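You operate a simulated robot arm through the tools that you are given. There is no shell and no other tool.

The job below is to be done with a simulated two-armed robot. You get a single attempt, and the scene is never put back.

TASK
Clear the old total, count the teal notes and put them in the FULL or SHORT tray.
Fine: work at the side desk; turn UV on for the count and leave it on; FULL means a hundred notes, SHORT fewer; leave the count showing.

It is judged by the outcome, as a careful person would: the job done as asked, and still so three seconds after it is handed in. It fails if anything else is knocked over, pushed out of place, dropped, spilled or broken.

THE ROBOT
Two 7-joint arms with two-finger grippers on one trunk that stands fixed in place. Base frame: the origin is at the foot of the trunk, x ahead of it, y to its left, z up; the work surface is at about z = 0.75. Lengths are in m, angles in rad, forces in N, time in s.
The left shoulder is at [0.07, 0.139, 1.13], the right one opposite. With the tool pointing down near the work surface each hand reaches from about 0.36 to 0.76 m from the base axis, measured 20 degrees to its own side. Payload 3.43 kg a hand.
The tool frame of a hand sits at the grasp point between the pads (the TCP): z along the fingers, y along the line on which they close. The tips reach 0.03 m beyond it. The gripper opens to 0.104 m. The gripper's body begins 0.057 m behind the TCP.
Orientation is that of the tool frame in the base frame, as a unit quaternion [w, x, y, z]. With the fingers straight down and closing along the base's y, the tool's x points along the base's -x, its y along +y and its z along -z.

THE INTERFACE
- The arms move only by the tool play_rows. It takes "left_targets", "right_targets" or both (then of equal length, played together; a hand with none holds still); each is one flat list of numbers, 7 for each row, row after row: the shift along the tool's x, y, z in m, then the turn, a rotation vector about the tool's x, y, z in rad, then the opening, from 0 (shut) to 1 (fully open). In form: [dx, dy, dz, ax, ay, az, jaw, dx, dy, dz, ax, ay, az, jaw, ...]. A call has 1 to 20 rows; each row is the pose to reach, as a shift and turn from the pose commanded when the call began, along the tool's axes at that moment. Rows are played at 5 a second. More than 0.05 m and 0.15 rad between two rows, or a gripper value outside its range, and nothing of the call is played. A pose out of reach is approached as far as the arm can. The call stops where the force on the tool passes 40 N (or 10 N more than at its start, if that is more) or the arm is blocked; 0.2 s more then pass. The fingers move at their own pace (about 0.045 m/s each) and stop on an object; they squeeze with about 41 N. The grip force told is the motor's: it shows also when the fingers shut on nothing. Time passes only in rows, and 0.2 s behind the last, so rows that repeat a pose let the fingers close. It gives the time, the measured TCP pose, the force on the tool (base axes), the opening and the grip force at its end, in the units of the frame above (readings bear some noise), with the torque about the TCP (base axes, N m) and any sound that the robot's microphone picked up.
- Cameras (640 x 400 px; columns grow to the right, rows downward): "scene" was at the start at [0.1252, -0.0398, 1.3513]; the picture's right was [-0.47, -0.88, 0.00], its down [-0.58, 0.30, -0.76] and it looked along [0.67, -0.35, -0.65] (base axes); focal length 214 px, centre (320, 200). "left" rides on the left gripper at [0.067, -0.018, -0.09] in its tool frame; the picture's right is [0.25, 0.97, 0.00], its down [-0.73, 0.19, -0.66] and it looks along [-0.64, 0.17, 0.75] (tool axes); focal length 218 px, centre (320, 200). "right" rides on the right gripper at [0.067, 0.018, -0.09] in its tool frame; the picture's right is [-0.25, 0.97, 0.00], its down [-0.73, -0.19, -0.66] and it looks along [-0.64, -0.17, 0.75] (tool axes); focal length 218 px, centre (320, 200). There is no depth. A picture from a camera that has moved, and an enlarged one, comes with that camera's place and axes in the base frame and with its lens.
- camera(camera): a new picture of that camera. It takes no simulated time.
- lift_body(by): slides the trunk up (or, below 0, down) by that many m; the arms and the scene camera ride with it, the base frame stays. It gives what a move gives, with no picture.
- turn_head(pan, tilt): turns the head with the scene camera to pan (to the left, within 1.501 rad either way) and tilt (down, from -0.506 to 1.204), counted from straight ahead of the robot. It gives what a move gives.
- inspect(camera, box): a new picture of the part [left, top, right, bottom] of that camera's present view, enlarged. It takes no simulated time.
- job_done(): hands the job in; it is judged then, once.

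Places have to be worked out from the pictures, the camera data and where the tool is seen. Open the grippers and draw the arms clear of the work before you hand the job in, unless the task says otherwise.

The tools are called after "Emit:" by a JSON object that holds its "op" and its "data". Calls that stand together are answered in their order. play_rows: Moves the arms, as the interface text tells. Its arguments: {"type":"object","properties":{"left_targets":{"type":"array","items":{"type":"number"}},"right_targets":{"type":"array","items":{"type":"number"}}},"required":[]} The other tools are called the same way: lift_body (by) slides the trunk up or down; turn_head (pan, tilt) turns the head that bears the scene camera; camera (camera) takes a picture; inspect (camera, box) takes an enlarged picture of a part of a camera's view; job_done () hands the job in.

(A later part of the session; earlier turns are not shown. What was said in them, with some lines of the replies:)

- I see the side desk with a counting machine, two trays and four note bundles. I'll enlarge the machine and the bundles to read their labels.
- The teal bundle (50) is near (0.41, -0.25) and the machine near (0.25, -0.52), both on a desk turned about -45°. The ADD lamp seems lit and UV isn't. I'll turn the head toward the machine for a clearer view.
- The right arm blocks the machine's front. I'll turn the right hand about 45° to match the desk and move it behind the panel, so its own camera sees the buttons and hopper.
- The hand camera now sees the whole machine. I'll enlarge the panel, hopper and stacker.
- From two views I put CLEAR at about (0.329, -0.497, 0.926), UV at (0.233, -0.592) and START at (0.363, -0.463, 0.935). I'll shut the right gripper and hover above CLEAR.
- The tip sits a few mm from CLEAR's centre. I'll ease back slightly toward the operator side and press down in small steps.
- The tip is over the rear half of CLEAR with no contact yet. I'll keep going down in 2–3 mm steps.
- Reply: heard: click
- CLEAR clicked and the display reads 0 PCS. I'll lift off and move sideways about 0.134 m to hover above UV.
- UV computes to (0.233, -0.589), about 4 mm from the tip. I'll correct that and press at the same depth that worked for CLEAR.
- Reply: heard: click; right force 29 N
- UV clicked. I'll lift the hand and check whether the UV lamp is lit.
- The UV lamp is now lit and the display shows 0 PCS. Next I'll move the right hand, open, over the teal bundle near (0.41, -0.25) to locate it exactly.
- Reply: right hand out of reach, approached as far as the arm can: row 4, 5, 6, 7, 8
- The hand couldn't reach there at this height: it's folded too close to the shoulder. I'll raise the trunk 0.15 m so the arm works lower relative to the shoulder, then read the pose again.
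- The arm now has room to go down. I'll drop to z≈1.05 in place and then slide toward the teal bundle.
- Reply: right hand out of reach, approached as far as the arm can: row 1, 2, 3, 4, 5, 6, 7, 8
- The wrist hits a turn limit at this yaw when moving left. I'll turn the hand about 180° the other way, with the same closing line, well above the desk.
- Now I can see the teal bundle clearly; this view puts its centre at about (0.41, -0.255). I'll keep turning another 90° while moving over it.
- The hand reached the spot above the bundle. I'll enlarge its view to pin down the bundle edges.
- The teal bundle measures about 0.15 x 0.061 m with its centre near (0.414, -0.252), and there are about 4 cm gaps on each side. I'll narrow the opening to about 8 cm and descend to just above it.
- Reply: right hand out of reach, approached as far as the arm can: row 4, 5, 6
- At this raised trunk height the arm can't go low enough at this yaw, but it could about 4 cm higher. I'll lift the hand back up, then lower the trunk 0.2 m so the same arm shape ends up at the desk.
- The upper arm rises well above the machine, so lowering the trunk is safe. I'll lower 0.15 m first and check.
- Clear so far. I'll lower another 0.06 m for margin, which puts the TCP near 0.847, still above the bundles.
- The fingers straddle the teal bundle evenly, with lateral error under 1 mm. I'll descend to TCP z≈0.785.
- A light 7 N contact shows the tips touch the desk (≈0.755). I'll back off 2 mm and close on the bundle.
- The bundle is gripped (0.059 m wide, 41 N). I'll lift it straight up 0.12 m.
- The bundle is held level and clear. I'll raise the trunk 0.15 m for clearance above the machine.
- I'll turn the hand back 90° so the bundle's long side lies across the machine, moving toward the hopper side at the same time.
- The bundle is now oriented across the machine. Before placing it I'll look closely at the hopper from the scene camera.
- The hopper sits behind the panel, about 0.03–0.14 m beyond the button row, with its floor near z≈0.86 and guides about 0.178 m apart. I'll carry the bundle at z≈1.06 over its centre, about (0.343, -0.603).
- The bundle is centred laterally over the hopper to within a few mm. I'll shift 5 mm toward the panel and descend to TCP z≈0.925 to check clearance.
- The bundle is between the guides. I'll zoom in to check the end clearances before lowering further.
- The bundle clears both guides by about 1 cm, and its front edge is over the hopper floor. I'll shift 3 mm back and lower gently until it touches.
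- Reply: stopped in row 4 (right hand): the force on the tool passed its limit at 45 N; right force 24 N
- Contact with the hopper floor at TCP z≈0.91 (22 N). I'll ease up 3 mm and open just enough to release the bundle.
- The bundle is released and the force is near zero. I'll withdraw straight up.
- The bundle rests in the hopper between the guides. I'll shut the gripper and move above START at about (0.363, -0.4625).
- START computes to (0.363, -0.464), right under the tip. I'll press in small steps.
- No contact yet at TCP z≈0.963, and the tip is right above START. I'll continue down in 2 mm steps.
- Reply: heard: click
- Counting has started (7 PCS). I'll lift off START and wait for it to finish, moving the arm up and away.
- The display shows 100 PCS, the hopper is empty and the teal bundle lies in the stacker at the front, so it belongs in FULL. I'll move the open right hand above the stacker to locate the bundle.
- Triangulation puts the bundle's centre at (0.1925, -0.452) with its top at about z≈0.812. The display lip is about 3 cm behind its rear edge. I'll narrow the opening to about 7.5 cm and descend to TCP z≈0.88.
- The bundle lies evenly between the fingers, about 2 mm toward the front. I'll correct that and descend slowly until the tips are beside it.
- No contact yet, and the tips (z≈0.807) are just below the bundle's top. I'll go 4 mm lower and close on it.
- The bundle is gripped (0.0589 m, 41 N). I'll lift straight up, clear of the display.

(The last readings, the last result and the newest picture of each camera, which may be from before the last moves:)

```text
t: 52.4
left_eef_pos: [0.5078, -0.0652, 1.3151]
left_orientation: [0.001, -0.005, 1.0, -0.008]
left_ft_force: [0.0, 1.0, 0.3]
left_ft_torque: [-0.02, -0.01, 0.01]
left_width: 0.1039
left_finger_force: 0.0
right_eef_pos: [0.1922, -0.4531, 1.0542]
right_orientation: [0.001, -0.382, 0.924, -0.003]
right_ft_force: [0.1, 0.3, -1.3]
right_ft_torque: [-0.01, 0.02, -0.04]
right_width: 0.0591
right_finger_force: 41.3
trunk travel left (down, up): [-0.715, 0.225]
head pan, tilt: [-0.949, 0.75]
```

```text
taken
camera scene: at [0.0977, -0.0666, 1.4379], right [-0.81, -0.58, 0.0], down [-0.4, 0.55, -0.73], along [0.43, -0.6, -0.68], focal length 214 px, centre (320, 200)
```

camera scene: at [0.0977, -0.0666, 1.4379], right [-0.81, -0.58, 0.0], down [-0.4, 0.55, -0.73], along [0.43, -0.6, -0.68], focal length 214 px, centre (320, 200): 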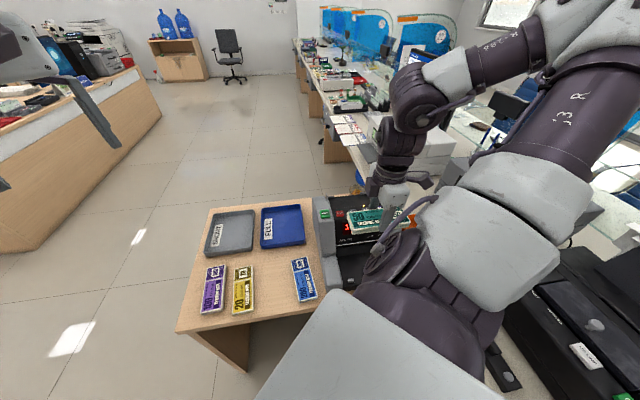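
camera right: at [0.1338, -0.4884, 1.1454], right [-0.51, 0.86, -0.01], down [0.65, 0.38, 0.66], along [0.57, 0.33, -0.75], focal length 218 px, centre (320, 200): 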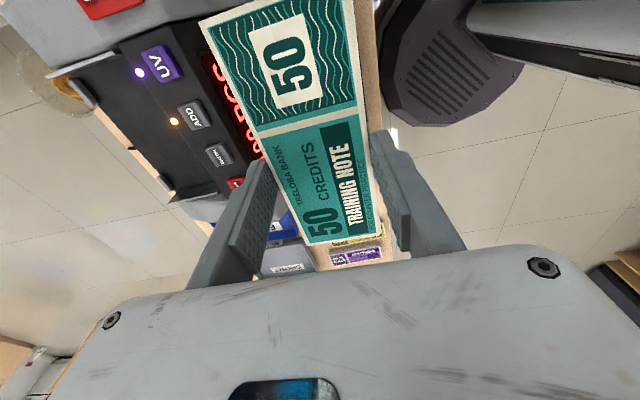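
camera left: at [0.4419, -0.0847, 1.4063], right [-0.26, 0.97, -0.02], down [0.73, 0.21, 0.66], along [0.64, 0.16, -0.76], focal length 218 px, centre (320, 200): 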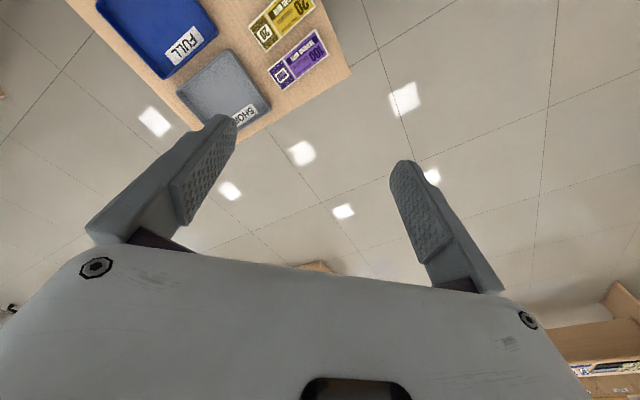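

FULL tray's centre works out at about (0.555, -0.439), roughly 0.17 x 0.20 m. I'll carry the bundle there at height, turning it about 70° so its long side fits along the tray.

Emit:
{"op": "play_rows", "data": {"right_targets": [-0.0267, -0.0246, 0, 0, 0, 0.122, 0, -0.0534, -0.0493, 0, 0, 0, 0.244, 0, -0.0801, -0.0739, 0, 0, 0, 0.367, 0, -0.1068, -0.0986, 0, 0, 0, 0.489, 0, -0.1335, -0.1232, 0, 0, 0, 0.611, 0, -0.1602, -0.1478, 0, 0, 0, 0.733, 0, -0.1869, -0.1725, 0, 0, 0, 0.855, 0, -0.2136, -0.1971, 0, 0, 0, 0.978, 0, -0.2403, -0.2218, 0, 0, 0, 1.1, 0, -0.267, -0.2464, 0.02, 0, 0, 1.222, 0]}}

Emit:
{"op": "camera", "data": {"camera": "right"}}

Emit:
{"op": "camera", "data": {"camera": "scene"}}

```text
t: 54.6
left_eef_pos: [0.513, -0.0668, 1.3131]
left_orientation: [-0.001, -0.004, 1.0, -0.009]
left_ft_force: [-0.1, -0.8, -0.6]
left_ft_torque: [-0.01, 0.02, 0.0]
left_width: 0.1039
left_finger_force: 0.0
right_eef_pos: [0.5594, -0.4376, 1.0305]
right_orientation: [0.001, 0.219, 0.976, -0.002]
right_ft_force: [1.2, 0.1, -1.2]
right_ft_torque: [0.02, 0.03, 0.02]
right_width: 0.0593
right_finger_force: 41.2
trunk travel left (down, up): [-0.715, 0.225]
head pan, tilt: [-0.949, 0.75]
```

```text
taken
camera right: at [0.5073, -0.393, 1.1213], right [0.64, 0.77, 0.0], down [0.58, -0.48, 0.66], along [0.51, -0.42, -0.75], focal length 218 px, centre (320, 200)
```

right: 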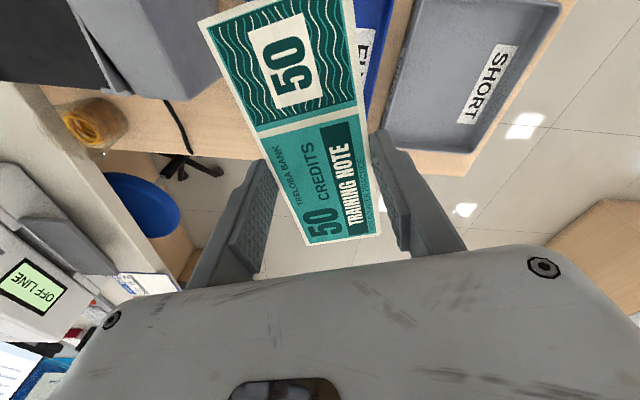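

```text
taken
camera scene: at [0.1023, -0.0678, 1.4375], right [-0.81, -0.58, 0.0], down [-0.4, 0.55, -0.73], along [0.42, -0.59, -0.68], focal length 214 px, centre (320, 200)
```

scene: 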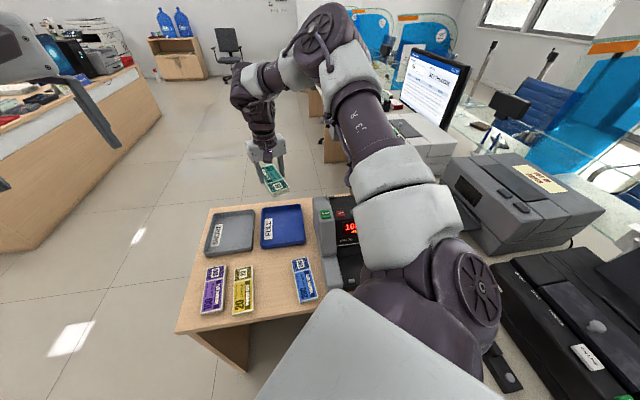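

The bundle is over the desk side. I'll zoom in on the FULL tray to confirm its exact corners before lowering.

Emit:
{"op": "inspect", "data": {"camera": "scene", "box": [240, 140, 340, 260]}}

```text
3.33 times, centred on (290, 200) of scene
camera zoom: at [0.1023, -0.0678, 1.4375], right [-0.81, -0.58, 0.0], down [-0.4, 0.55, -0.73], along [0.42, -0.59, -0.68], focal length 715 px, centre (420, 200)
```

zoom: 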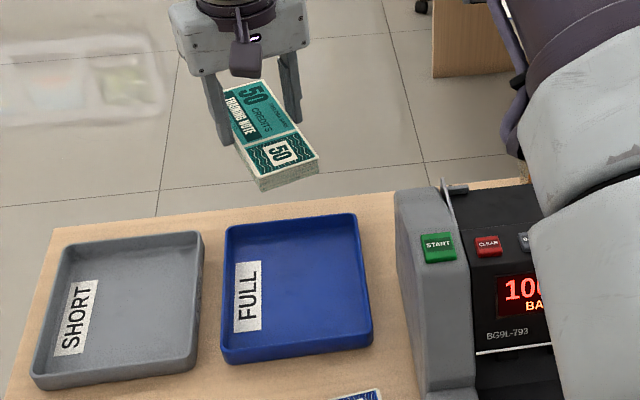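

The tray centre is confirmed at about (0.552, -0.438). I'll align and descend to TCP z≈0.85.

Emit:
{"op": "play_rows", "data": {"right_targets": [0.004, -0.003, 0.03, 0, 0, 0, 0, 0.004, -0.003, 0.07, 0, 0, 0, 0, 0.004, -0.003, 0.11, 0, 0, 0, 0, 0.004, -0.003, 0.15, 0, 0, 0, 0, 0.004, -0.003, 0.18, 0, 0, 0, 0]}}

Emit:
{"op": "camera", "data": {"camera": "right"}}

Emit:
{"op": "inspect", "data": {"camera": "scene", "box": [220, 140, 340, 260]}}

```text
t: 55.8
left_eef_pos: [0.5075, -0.067, 1.3159]
left_orientation: [0.0, -0.004, 1.0, -0.008]
left_ft_force: [0.1, -0.9, 0.6]
left_ft_torque: [0.03, 0.0, 0.0]
left_width: 0.104
left_finger_force: 0.0
right_eef_pos: [0.5324, -0.4399, 0.8761]
right_orientation: [0.005, 0.218, 0.976, -0.001]
right_ft_force: [0.0, 0.3, -2.0]
right_ft_torque: [0.01, -0.03, 0.0]
right_width: 0.0591
right_finger_force: 41.1
right hand out of reach, approached as far as the arm can: row 4, 5
trunk travel left (down, up): [-0.715, 0.225]
head pan, tilt: [-0.949, 0.75]
```

```text
taken
camera right: at [0.4809, -0.3954, 0.967], right [0.64, 0.77, 0.0], down [0.57, -0.48, 0.66], along [0.51, -0.42, -0.75], focal length 218 px, centre (320, 200)
```

right: 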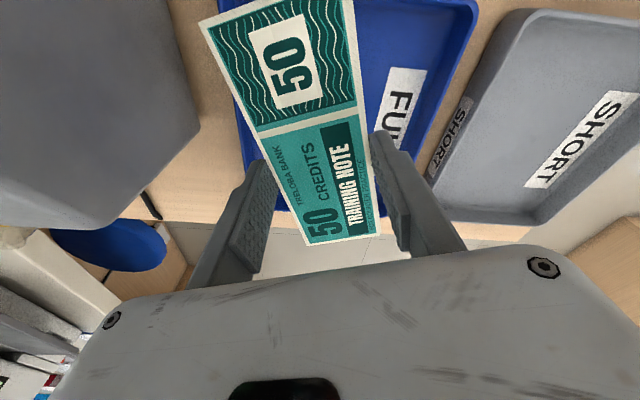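

```text
3.33 times, centred on (280, 200) of scene
camera zoom: at [0.0982, -0.0687, 1.4379], right [-0.81, -0.58, 0.0], down [-0.4, 0.56, -0.73], along [0.43, -0.59, -0.68], focal length 715 px, centre (453, 200)
```

zoom: 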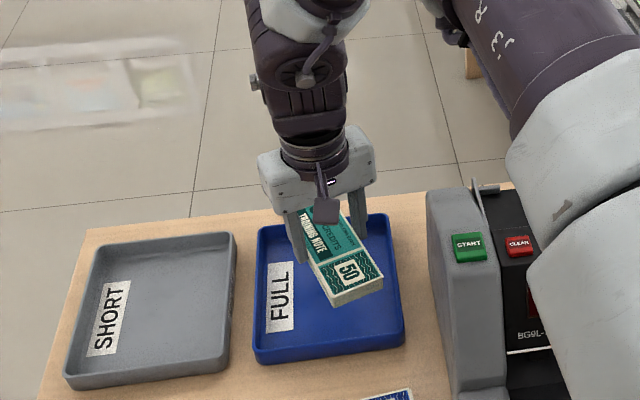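

At this trunk height the arm can't go lower that far out. I'll back up to the last reachable pose over the tray's centre.

Emit:
{"op": "play_rows", "data": {"right_targets": [0, 0, -0.02, 0, 0, 0, 0, -0.005, 0.002, -0.045, 0, 0, 0, 0, -0.0208, 0.0098, -0.05, 0, 0, 0, 0]}}

```text
t: 56.6
left_eef_pos: [0.5099, -0.0662, 1.3159]
left_orientation: [0.0, -0.004, 1.0, -0.009]
left_ft_force: [0.6, -0.1, -0.1]
left_ft_torque: [0.05, 0.03, 0.02]
left_width: 0.1038
left_finger_force: 0.1
right_eef_pos: [0.5574, -0.439, 0.926]
right_orientation: [0.002, 0.218, 0.976, -0.002]
right_ft_force: [0.8, 0.6, -1.1]
right_ft_torque: [0.01, -0.01, -0.01]
right_width: 0.059
right_finger_force: 41.1
trunk travel left (down, up): [-0.715, 0.225]
head pan, tilt: [-0.949, 0.75]
```

The hand is back over the tray centre. I'll lower the trunk 0.09 m, leaving the bundle just above the tray rim.

Emit:
{"op": "lift_body", "data": {"by": -0.09}}

Emit:
{"op": "camera", "data": {"camera": "right"}}

Emit:
{"op": "camera", "data": {"camera": "scene"}}

Emit:
{"op": "inspect", "data": {"camera": "scene", "box": [210, 130, 330, 250]}}

```text
t: 57.9
left_eef_pos: [0.509, -0.0672, 1.2254]
left_orientation: [0.001, -0.005, 1.0, -0.008]
left_ft_force: [-0.1, 0.1, -0.2]
left_ft_torque: [-0.03, 0.03, 0.01]
left_width: 0.1041
left_finger_force: 0.1
right_eef_pos: [0.5564, -0.4393, 0.8363]
right_orientation: [0.003, 0.217, 0.976, -0.002]
right_ft_force: [0.2, -0.5, -2.1]
right_ft_torque: [0.05, 0.01, -0.04]
right_width: 0.0591
right_finger_force: 40.9
trunk travel left (down, up): [-0.625, 0.315]
head pan, tilt: [-0.949, 0.75]
```

```text
taken
camera right: at [0.5041, -0.395, 0.9275], right [0.64, 0.77, 0.0], down [0.58, -0.48, 0.66], along [0.51, -0.42, -0.75], focal length 218 px, centre (320, 200)
```

right: 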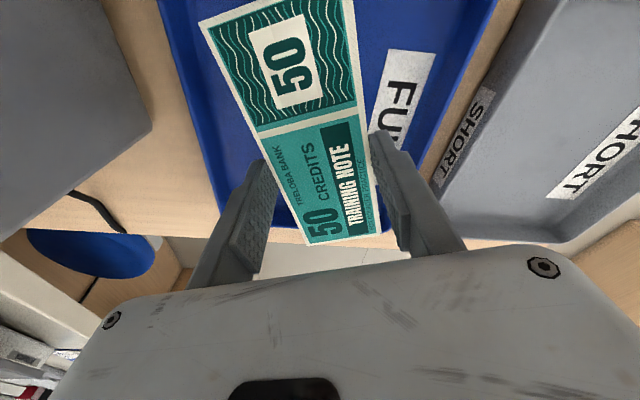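

```text
taken
camera scene: at [0.0987, -0.0677, 1.3479], right [-0.81, -0.58, 0.0], down [-0.4, 0.55, -0.73], along [0.43, -0.59, -0.68], focal length 214 px, centre (320, 200)
```

scene: 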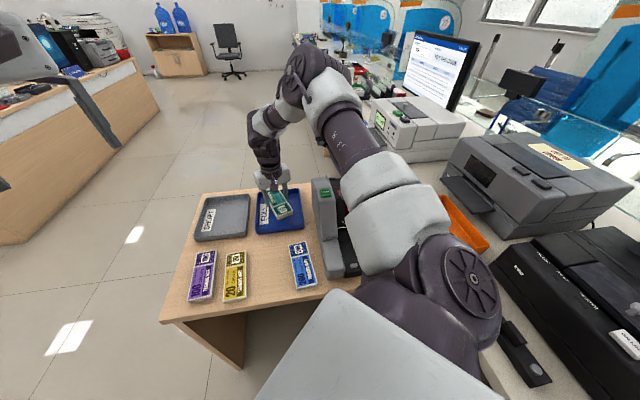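

```text
3.33 times, centred on (270, 190) of scene
camera zoom: at [0.0987, -0.0677, 1.3479], right [-0.81, -0.58, 0.0], down [-0.4, 0.55, -0.73], along [0.43, -0.59, -0.68], focal length 715 px, centre (487, 233)
```

zoom: 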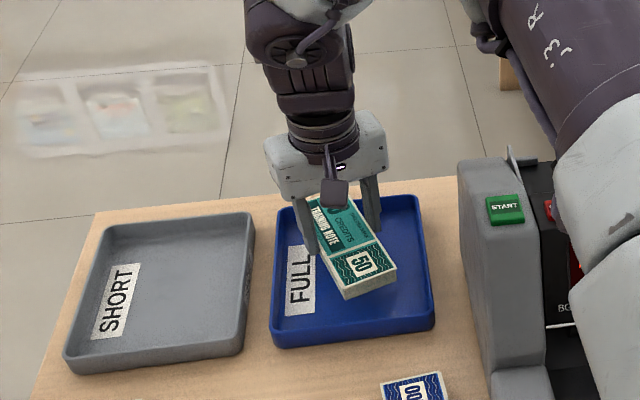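

The bundle lies fully within the tray's outline, with about 2 cm margin all around. I'll lower it gently.

Emit:
{"op": "play_rows", "data": {"right_targets": [0.003, 0, 0.015, 0, 0, 0, 0, 0.003, 0, 0.028, 0, 0, 0, 0, 0.003, 0, 0.034, 0, 0, 0, 0, 0.003, 0, 0.038, 0, 0, 0, 0]}}

Emit:
{"op": "inspect", "data": {"camera": "scene", "box": [210, 130, 330, 250]}}

Emit:
{"op": "camera", "data": {"camera": "right"}}

```text
t: 58.9
left_eef_pos: [0.5099, -0.0675, 1.2256]
left_orientation: [0.0, -0.005, 1.0, -0.008]
left_ft_force: [0.2, -0.8, -0.9]
left_ft_torque: [0.0, 0.01, -0.01]
left_width: 0.104
left_finger_force: 0.1
right_eef_pos: [0.55, -0.4386, 0.8023]
right_orientation: [0.004, 0.216, 0.976, -0.002]
right_ft_force: [-0.5, -0.9, -0.5]
right_ft_torque: [-0.01, -0.01, 0.03]
right_width: 0.0591
right_finger_force: 41.0
right hand out of reach, approached as far as the arm can: row 4
trunk travel left (down, up): [-0.625, 0.315]
head pan, tilt: [-0.949, 0.75]
```

```text
3.33 times, centred on (270, 190) of scene
camera zoom: at [0.0989, -0.0682, 1.3478], right [-0.81, -0.58, 0.0], down [-0.4, 0.56, -0.73], along [0.43, -0.59, -0.68], focal length 715 px, centre (487, 233)
```

zoom: 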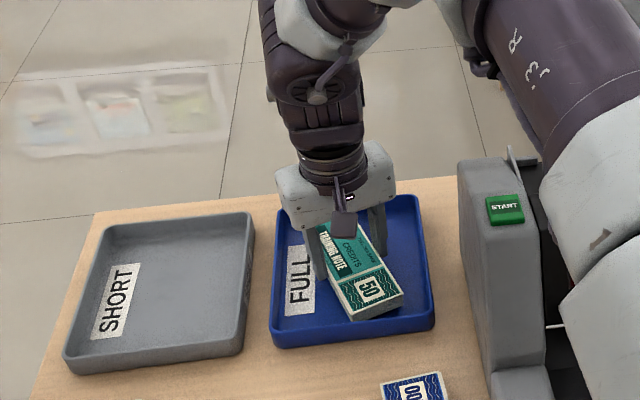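

```text
taken
camera right: at [0.498, -0.3946, 0.8928], right [0.64, 0.77, 0.0], down [0.58, -0.48, 0.66], along [0.51, -0.42, -0.75], focal length 218 px, centre (320, 200)
```

right: 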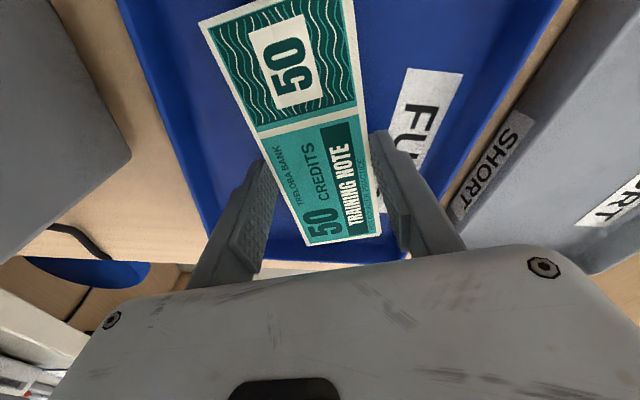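

The hand is 1 cm above the tray floor at its reach limit. I'll lower the trunk 8 mm.

Emit:
{"op": "lift_body", "data": {"by": -0.008}}

Emit:
{"op": "inspect", "data": {"camera": "scene", "box": [230, 170, 320, 250]}}

```text
t: 59.5
left_eef_pos: [0.5074, -0.0662, 1.2171]
left_orientation: [0.002, -0.004, 1.0, -0.008]
left_ft_force: [-0.3, -0.5, 0.7]
left_ft_torque: [0.0, -0.02, 0.01]
left_width: 0.104
left_finger_force: 0.0
right_eef_pos: [0.5497, -0.4369, 0.7963]
right_orientation: [0.005, 0.216, 0.976, -0.001]
right_ft_force: [-0.9, -0.3, 10.7]
right_ft_torque: [0.12, 0.88, 0.1]
right_width: 0.0591
right_finger_force: 41.0
trunk travel left (down, up): [-0.617, 0.323]
head pan, tilt: [-0.949, 0.75]
```

```text
5.00 times, centred on (275, 210) of scene
camera zoom: at [0.0977, -0.067, 1.3401], right [-0.81, -0.58, 0.0], down [-0.4, 0.55, -0.73], along [0.43, -0.59, -0.68], focal length 1072 px, centre (545, 150)
```

zoom: 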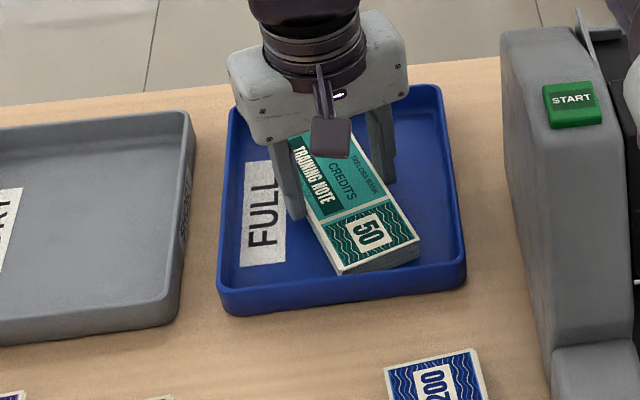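

Contact (10.7 N): the bundle rests on the tray floor. I'll open the fingers to release it.

Emit:
{"op": "play_rows", "data": {"right_targets": [0, 0, 0, 0, 0, 0, 0.4, 0, 0, 0, 0, 0, 0, 0.65, 0, 0, 0, 0, 0, 0, 0.72, 0, 0, 0, 0, 0, 0, 0.72]}}

Emit:
{"op": "inspect", "data": {"camera": "scene", "box": [230, 170, 320, 250]}}

Emit:
{"op": "camera", "data": {"camera": "right"}}

```text
t: 60.5
left_eef_pos: [0.5095, -0.0666, 1.2167]
left_orientation: [0.001, -0.004, 1.0, -0.008]
left_ft_force: [0.2, -0.1, 0.0]
left_ft_torque: [-0.01, 0.01, -0.02]
left_width: 0.1038
left_finger_force: 0.0
right_eef_pos: [0.5502, -0.4385, 0.7945]
right_orientation: [0.004, 0.217, 0.976, -0.002]
right_ft_force: [0.0, -0.9, -1.0]
right_ft_torque: [0.0, 0.0, 0.01]
right_width: 0.0752
right_finger_force: 0.0
trunk travel left (down, up): [-0.617, 0.323]
head pan, tilt: [-0.949, 0.75]
```

```text
5.00 times, centred on (275, 210) of scene
camera zoom: at [0.099, -0.0678, 1.3398], right [-0.81, -0.58, 0.0], down [-0.4, 0.55, -0.73], along [0.43, -0.59, -0.68], focal length 1072 px, centre (545, 150)
```

zoom: 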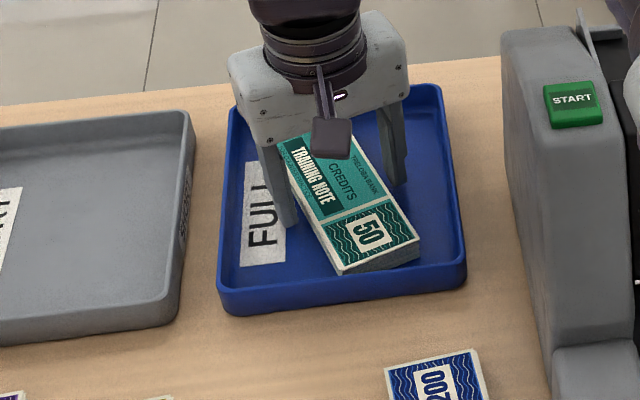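

```text
taken
camera right: at [0.4979, -0.3943, 0.8849], right [0.64, 0.77, 0.0], down [0.58, -0.48, 0.66], along [0.51, -0.42, -0.75], focal length 218 px, centre (320, 200)
```

right: 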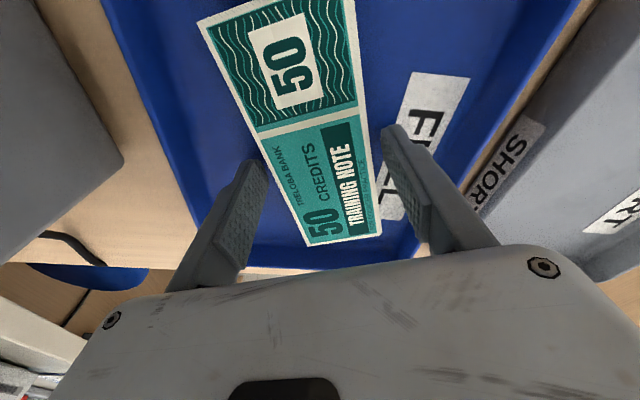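

The bundle is released and flat in FULL. I'll withdraw straight up by raising the trunk 0.15 m.

Emit:
{"op": "lift_body", "data": {"by": 0.15}}

Emit:
{"op": "camera", "data": {"camera": "right"}}

Emit:
{"op": "camera", "data": {"camera": "scene"}}

```text
t: 62.2
left_eef_pos: [0.5091, -0.0664, 1.3674]
left_orientation: [0.001, -0.005, 1.0, -0.008]
left_ft_force: [0.5, 0.4, -0.6]
left_ft_torque: [0.02, -0.02, -0.03]
left_width: 0.1039
left_finger_force: 0.1
right_eef_pos: [0.5516, -0.4381, 0.9443]
right_orientation: [0.004, 0.216, 0.976, -0.002]
right_ft_force: [0.9, 0.9, -0.7]
right_ft_torque: [-0.02, 0.0, -0.01]
right_width: 0.0752
right_finger_force: 0.1
trunk travel left (down, up): [-0.767, 0.173]
head pan, tilt: [-0.949, 0.75]
```

```text
taken
camera right: at [0.4979, -0.3943, 1.035], right [0.64, 0.77, 0.0], down [0.58, -0.48, 0.66], along [0.51, -0.42, -0.75], focal length 218 px, centre (320, 200)
```

right: 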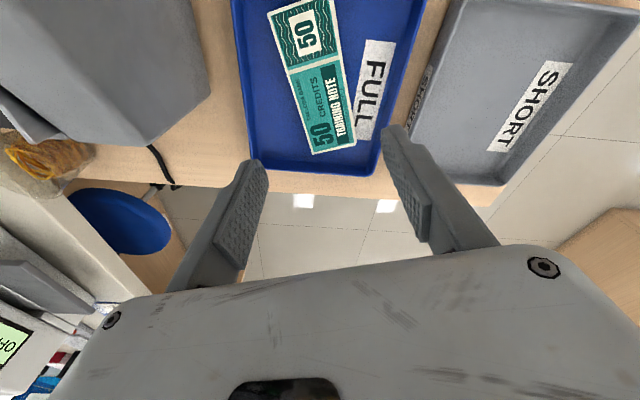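

```text
taken
camera scene: at [0.0989, -0.0677, 1.4898], right [-0.81, -0.58, 0.0], down [-0.4, 0.55, -0.73], along [0.43, -0.59, -0.68], focal length 214 px, centre (320, 200)
```

scene: 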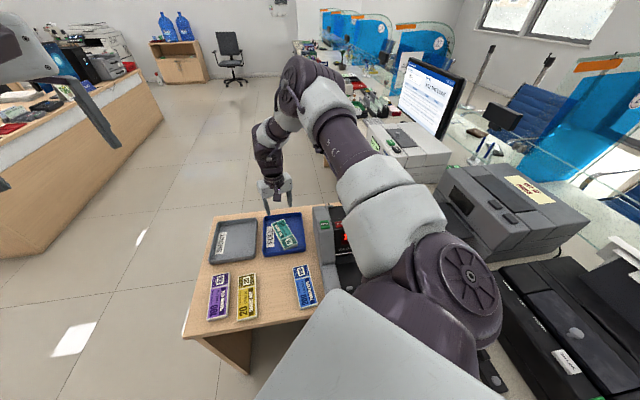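

The teal bundle sits flat in FULL. I'll raise the right hand, open it fully and draw it back, so I can check the machine's display and lamps.

Emit:
{"op": "play_rows", "data": {"right_targets": [0, 0, -0.045, 0, 0, 0, 0.8, 0, 0, -0.09, 0, 0, 0, 1, 0, 0, -0.135, 0, 0, 0, 1, 0, 0, -0.18, 0, 0, 0, 1, 0, 0, -0.22, 0, 0, 0, 1, 0.034, -0.016, -0.24, 0, 0, 0, 1, 0.068, -0.032, -0.25, 0, 0, 0, 1, 0.102, -0.048, -0.26, 0, 0, 0, 1, 0.14, -0.085, -0.27, 0, 0, 0, 1]}}

Emit:
{"op": "camera", "data": {"camera": "right"}}

Emit:
{"op": "camera", "data": {"camera": "scene"}}

```text
refused: row 9 steps farther than a row can; nothing moved
```

```text
taken
camera right: at [0.4979, -0.3943, 1.035], right [0.64, 0.77, 0.0], down [0.58, -0.48, 0.66], along [0.51, -0.42, -0.75], focal length 218 px, centre (320, 200)
```

right: 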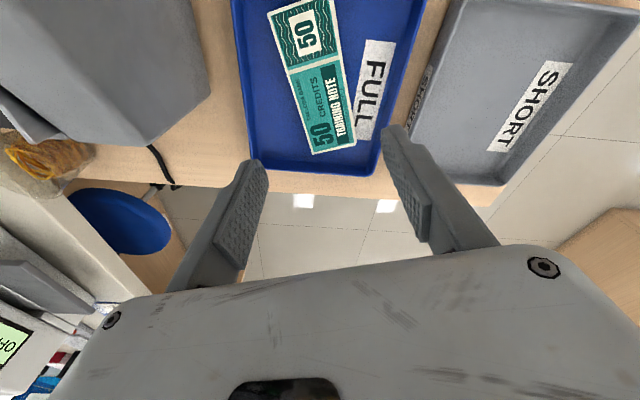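

```text
taken
camera scene: at [0.0989, -0.0677, 1.4898], right [-0.81, -0.58, 0.0], down [-0.4, 0.55, -0.73], along [0.43, -0.59, -0.68], focal length 214 px, centre (320, 200)
```

scene: 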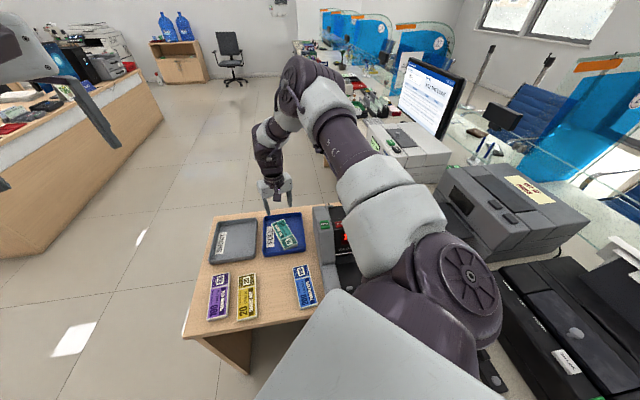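

The last row was too large a step, so nothing moved. I'll repeat the raise and draw-back with smaller steps.

Emit:
{"op": "play_rows", "data": {"right_targets": [0, 0, -0.045, 0, 0, 0, 0.8, 0, 0, -0.09, 0, 0, 0, 1, 0, 0, -0.135, 0, 0, 0, 1, 0, 0, -0.18, 0, 0, 0, 1, 0, 0, -0.22, 0, 0, 0, 1, 0.034, -0.016, -0.24, 0, 0, 0, 1, 0.068, -0.032, -0.25, 0, 0, 0, 1, 0.102, -0.048, -0.26, 0, 0, 0, 1, 0.136, -0.07, -0.26, 0, 0, 0, 1, 0.17, -0.095, -0.26, 0, 0, 0, 1]}}

Emit:
{"op": "camera", "data": {"camera": "right"}}

Emit:
{"op": "camera", "data": {"camera": "scene"}}

```text
t: 64.4
left_eef_pos: [0.5045, -0.0681, 1.3685]
left_orientation: [0.001, -0.004, 1.0, -0.008]
left_ft_force: [-1.1, 0.3, -0.5]
left_ft_torque: [0.05, -0.03, 0.01]
left_width: 0.1037
left_finger_force: 0.0
right_eef_pos: [0.3509, -0.4528, 1.2032]
right_orientation: [0.005, 0.217, 0.976, -0.002]
right_ft_force: [0.0, -0.1, -0.6]
right_ft_torque: [0.01, 0.0, 0.0]
right_width: 0.1041
right_finger_force: 0.1
trunk travel left (down, up): [-0.767, 0.173]
head pan, tilt: [-0.949, 0.75]
```

```text
taken
camera right: at [0.2972, -0.4085, 1.2938], right [0.64, 0.77, 0.0], down [0.57, -0.48, 0.66], along [0.51, -0.42, -0.75], focal length 218 px, centre (320, 200)
```

right: 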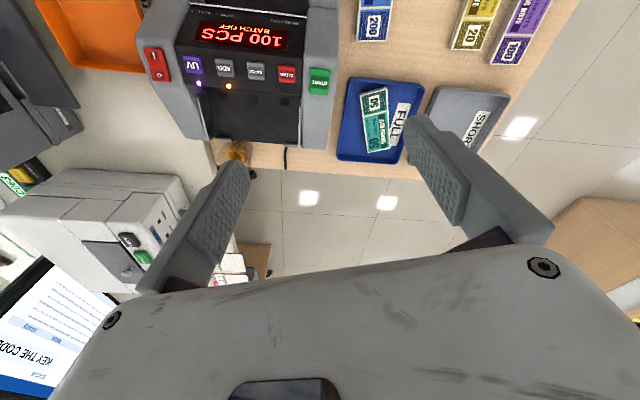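

```text
taken
camera scene: at [0.095, -0.0694, 1.49], right [-0.81, -0.58, 0.0], down [-0.4, 0.56, -0.73], along [0.43, -0.59, -0.68], focal length 214 px, centre (320, 200)
```

scene: 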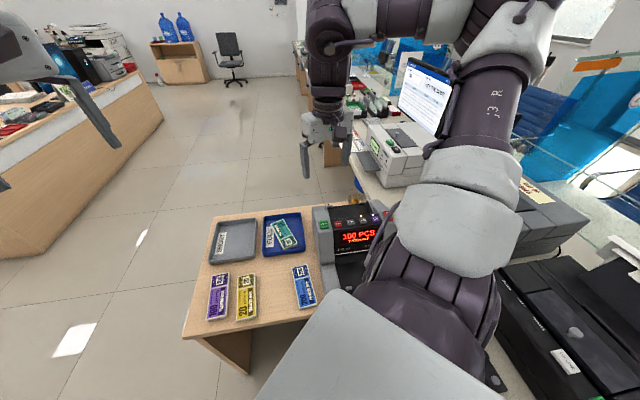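

The display appears to read 100 PCS with the UV lamp lit. I'll zoom in once more before handing in.

Emit:
{"op": "inspect", "data": {"camera": "right", "box": [130, 0, 430, 190]}}

Emit:
{"op": "inspect", "data": {"camera": "scene", "box": [190, 190, 400, 330]}}

```text
2.11 times, centred on (280, 95) of right
camera zoom: at [0.2972, -0.4085, 1.2938], right [0.64, 0.77, 0.0], down [0.57, -0.48, 0.66], along [0.51, -0.42, -0.75], focal length 460 px, centre (404, 421)
```

zoom: 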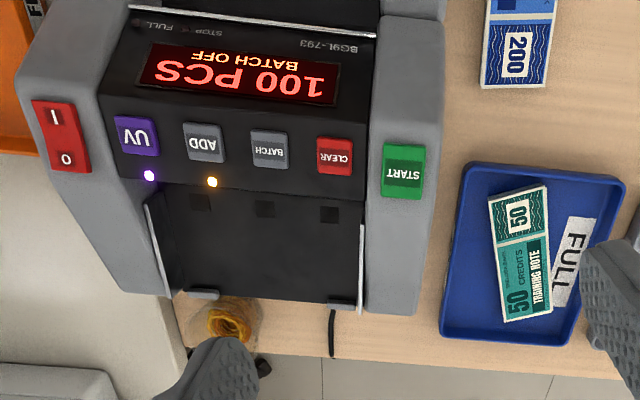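

```text
2.86 times, centred on (295, 260) of scene
camera zoom: at [0.095, -0.0694, 1.49], right [-0.81, -0.58, 0.0], down [-0.4, 0.56, -0.73], along [0.43, -0.59, -0.68], focal length 613 px, centre (391, 29)
```

zoom: 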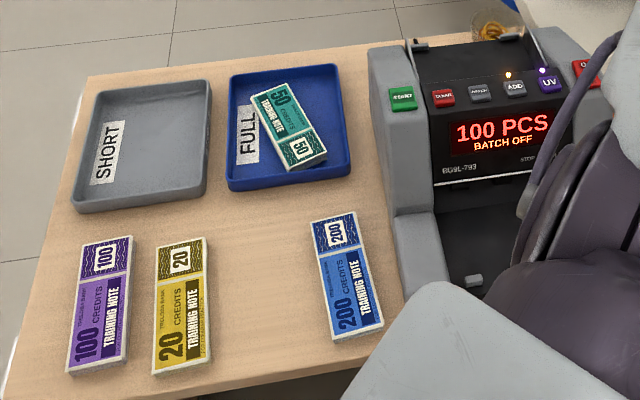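

The display reads 100 PCS, UV is lit, the hopper and stacker are empty, and the teal bundle lies in FULL. The other bundles are where they were, and both grippers are open and clear, so I'm handing in.

Emit:
{"op": "job_done", "data": {}}

```text
The job is handed in.
```

The teal notes came to 100, so they are in the FULL tray. The old total was cleared first and UV was on for the count. The display still shows 100 PCS and the UV lamp is still lit.

ADD was already on when I started, and I left it on. It did not affect the count because the total was at 0 when counting began.

Nothing else on the side desk was moved. Both grippers are open, and the arms are raised clear of the desk.
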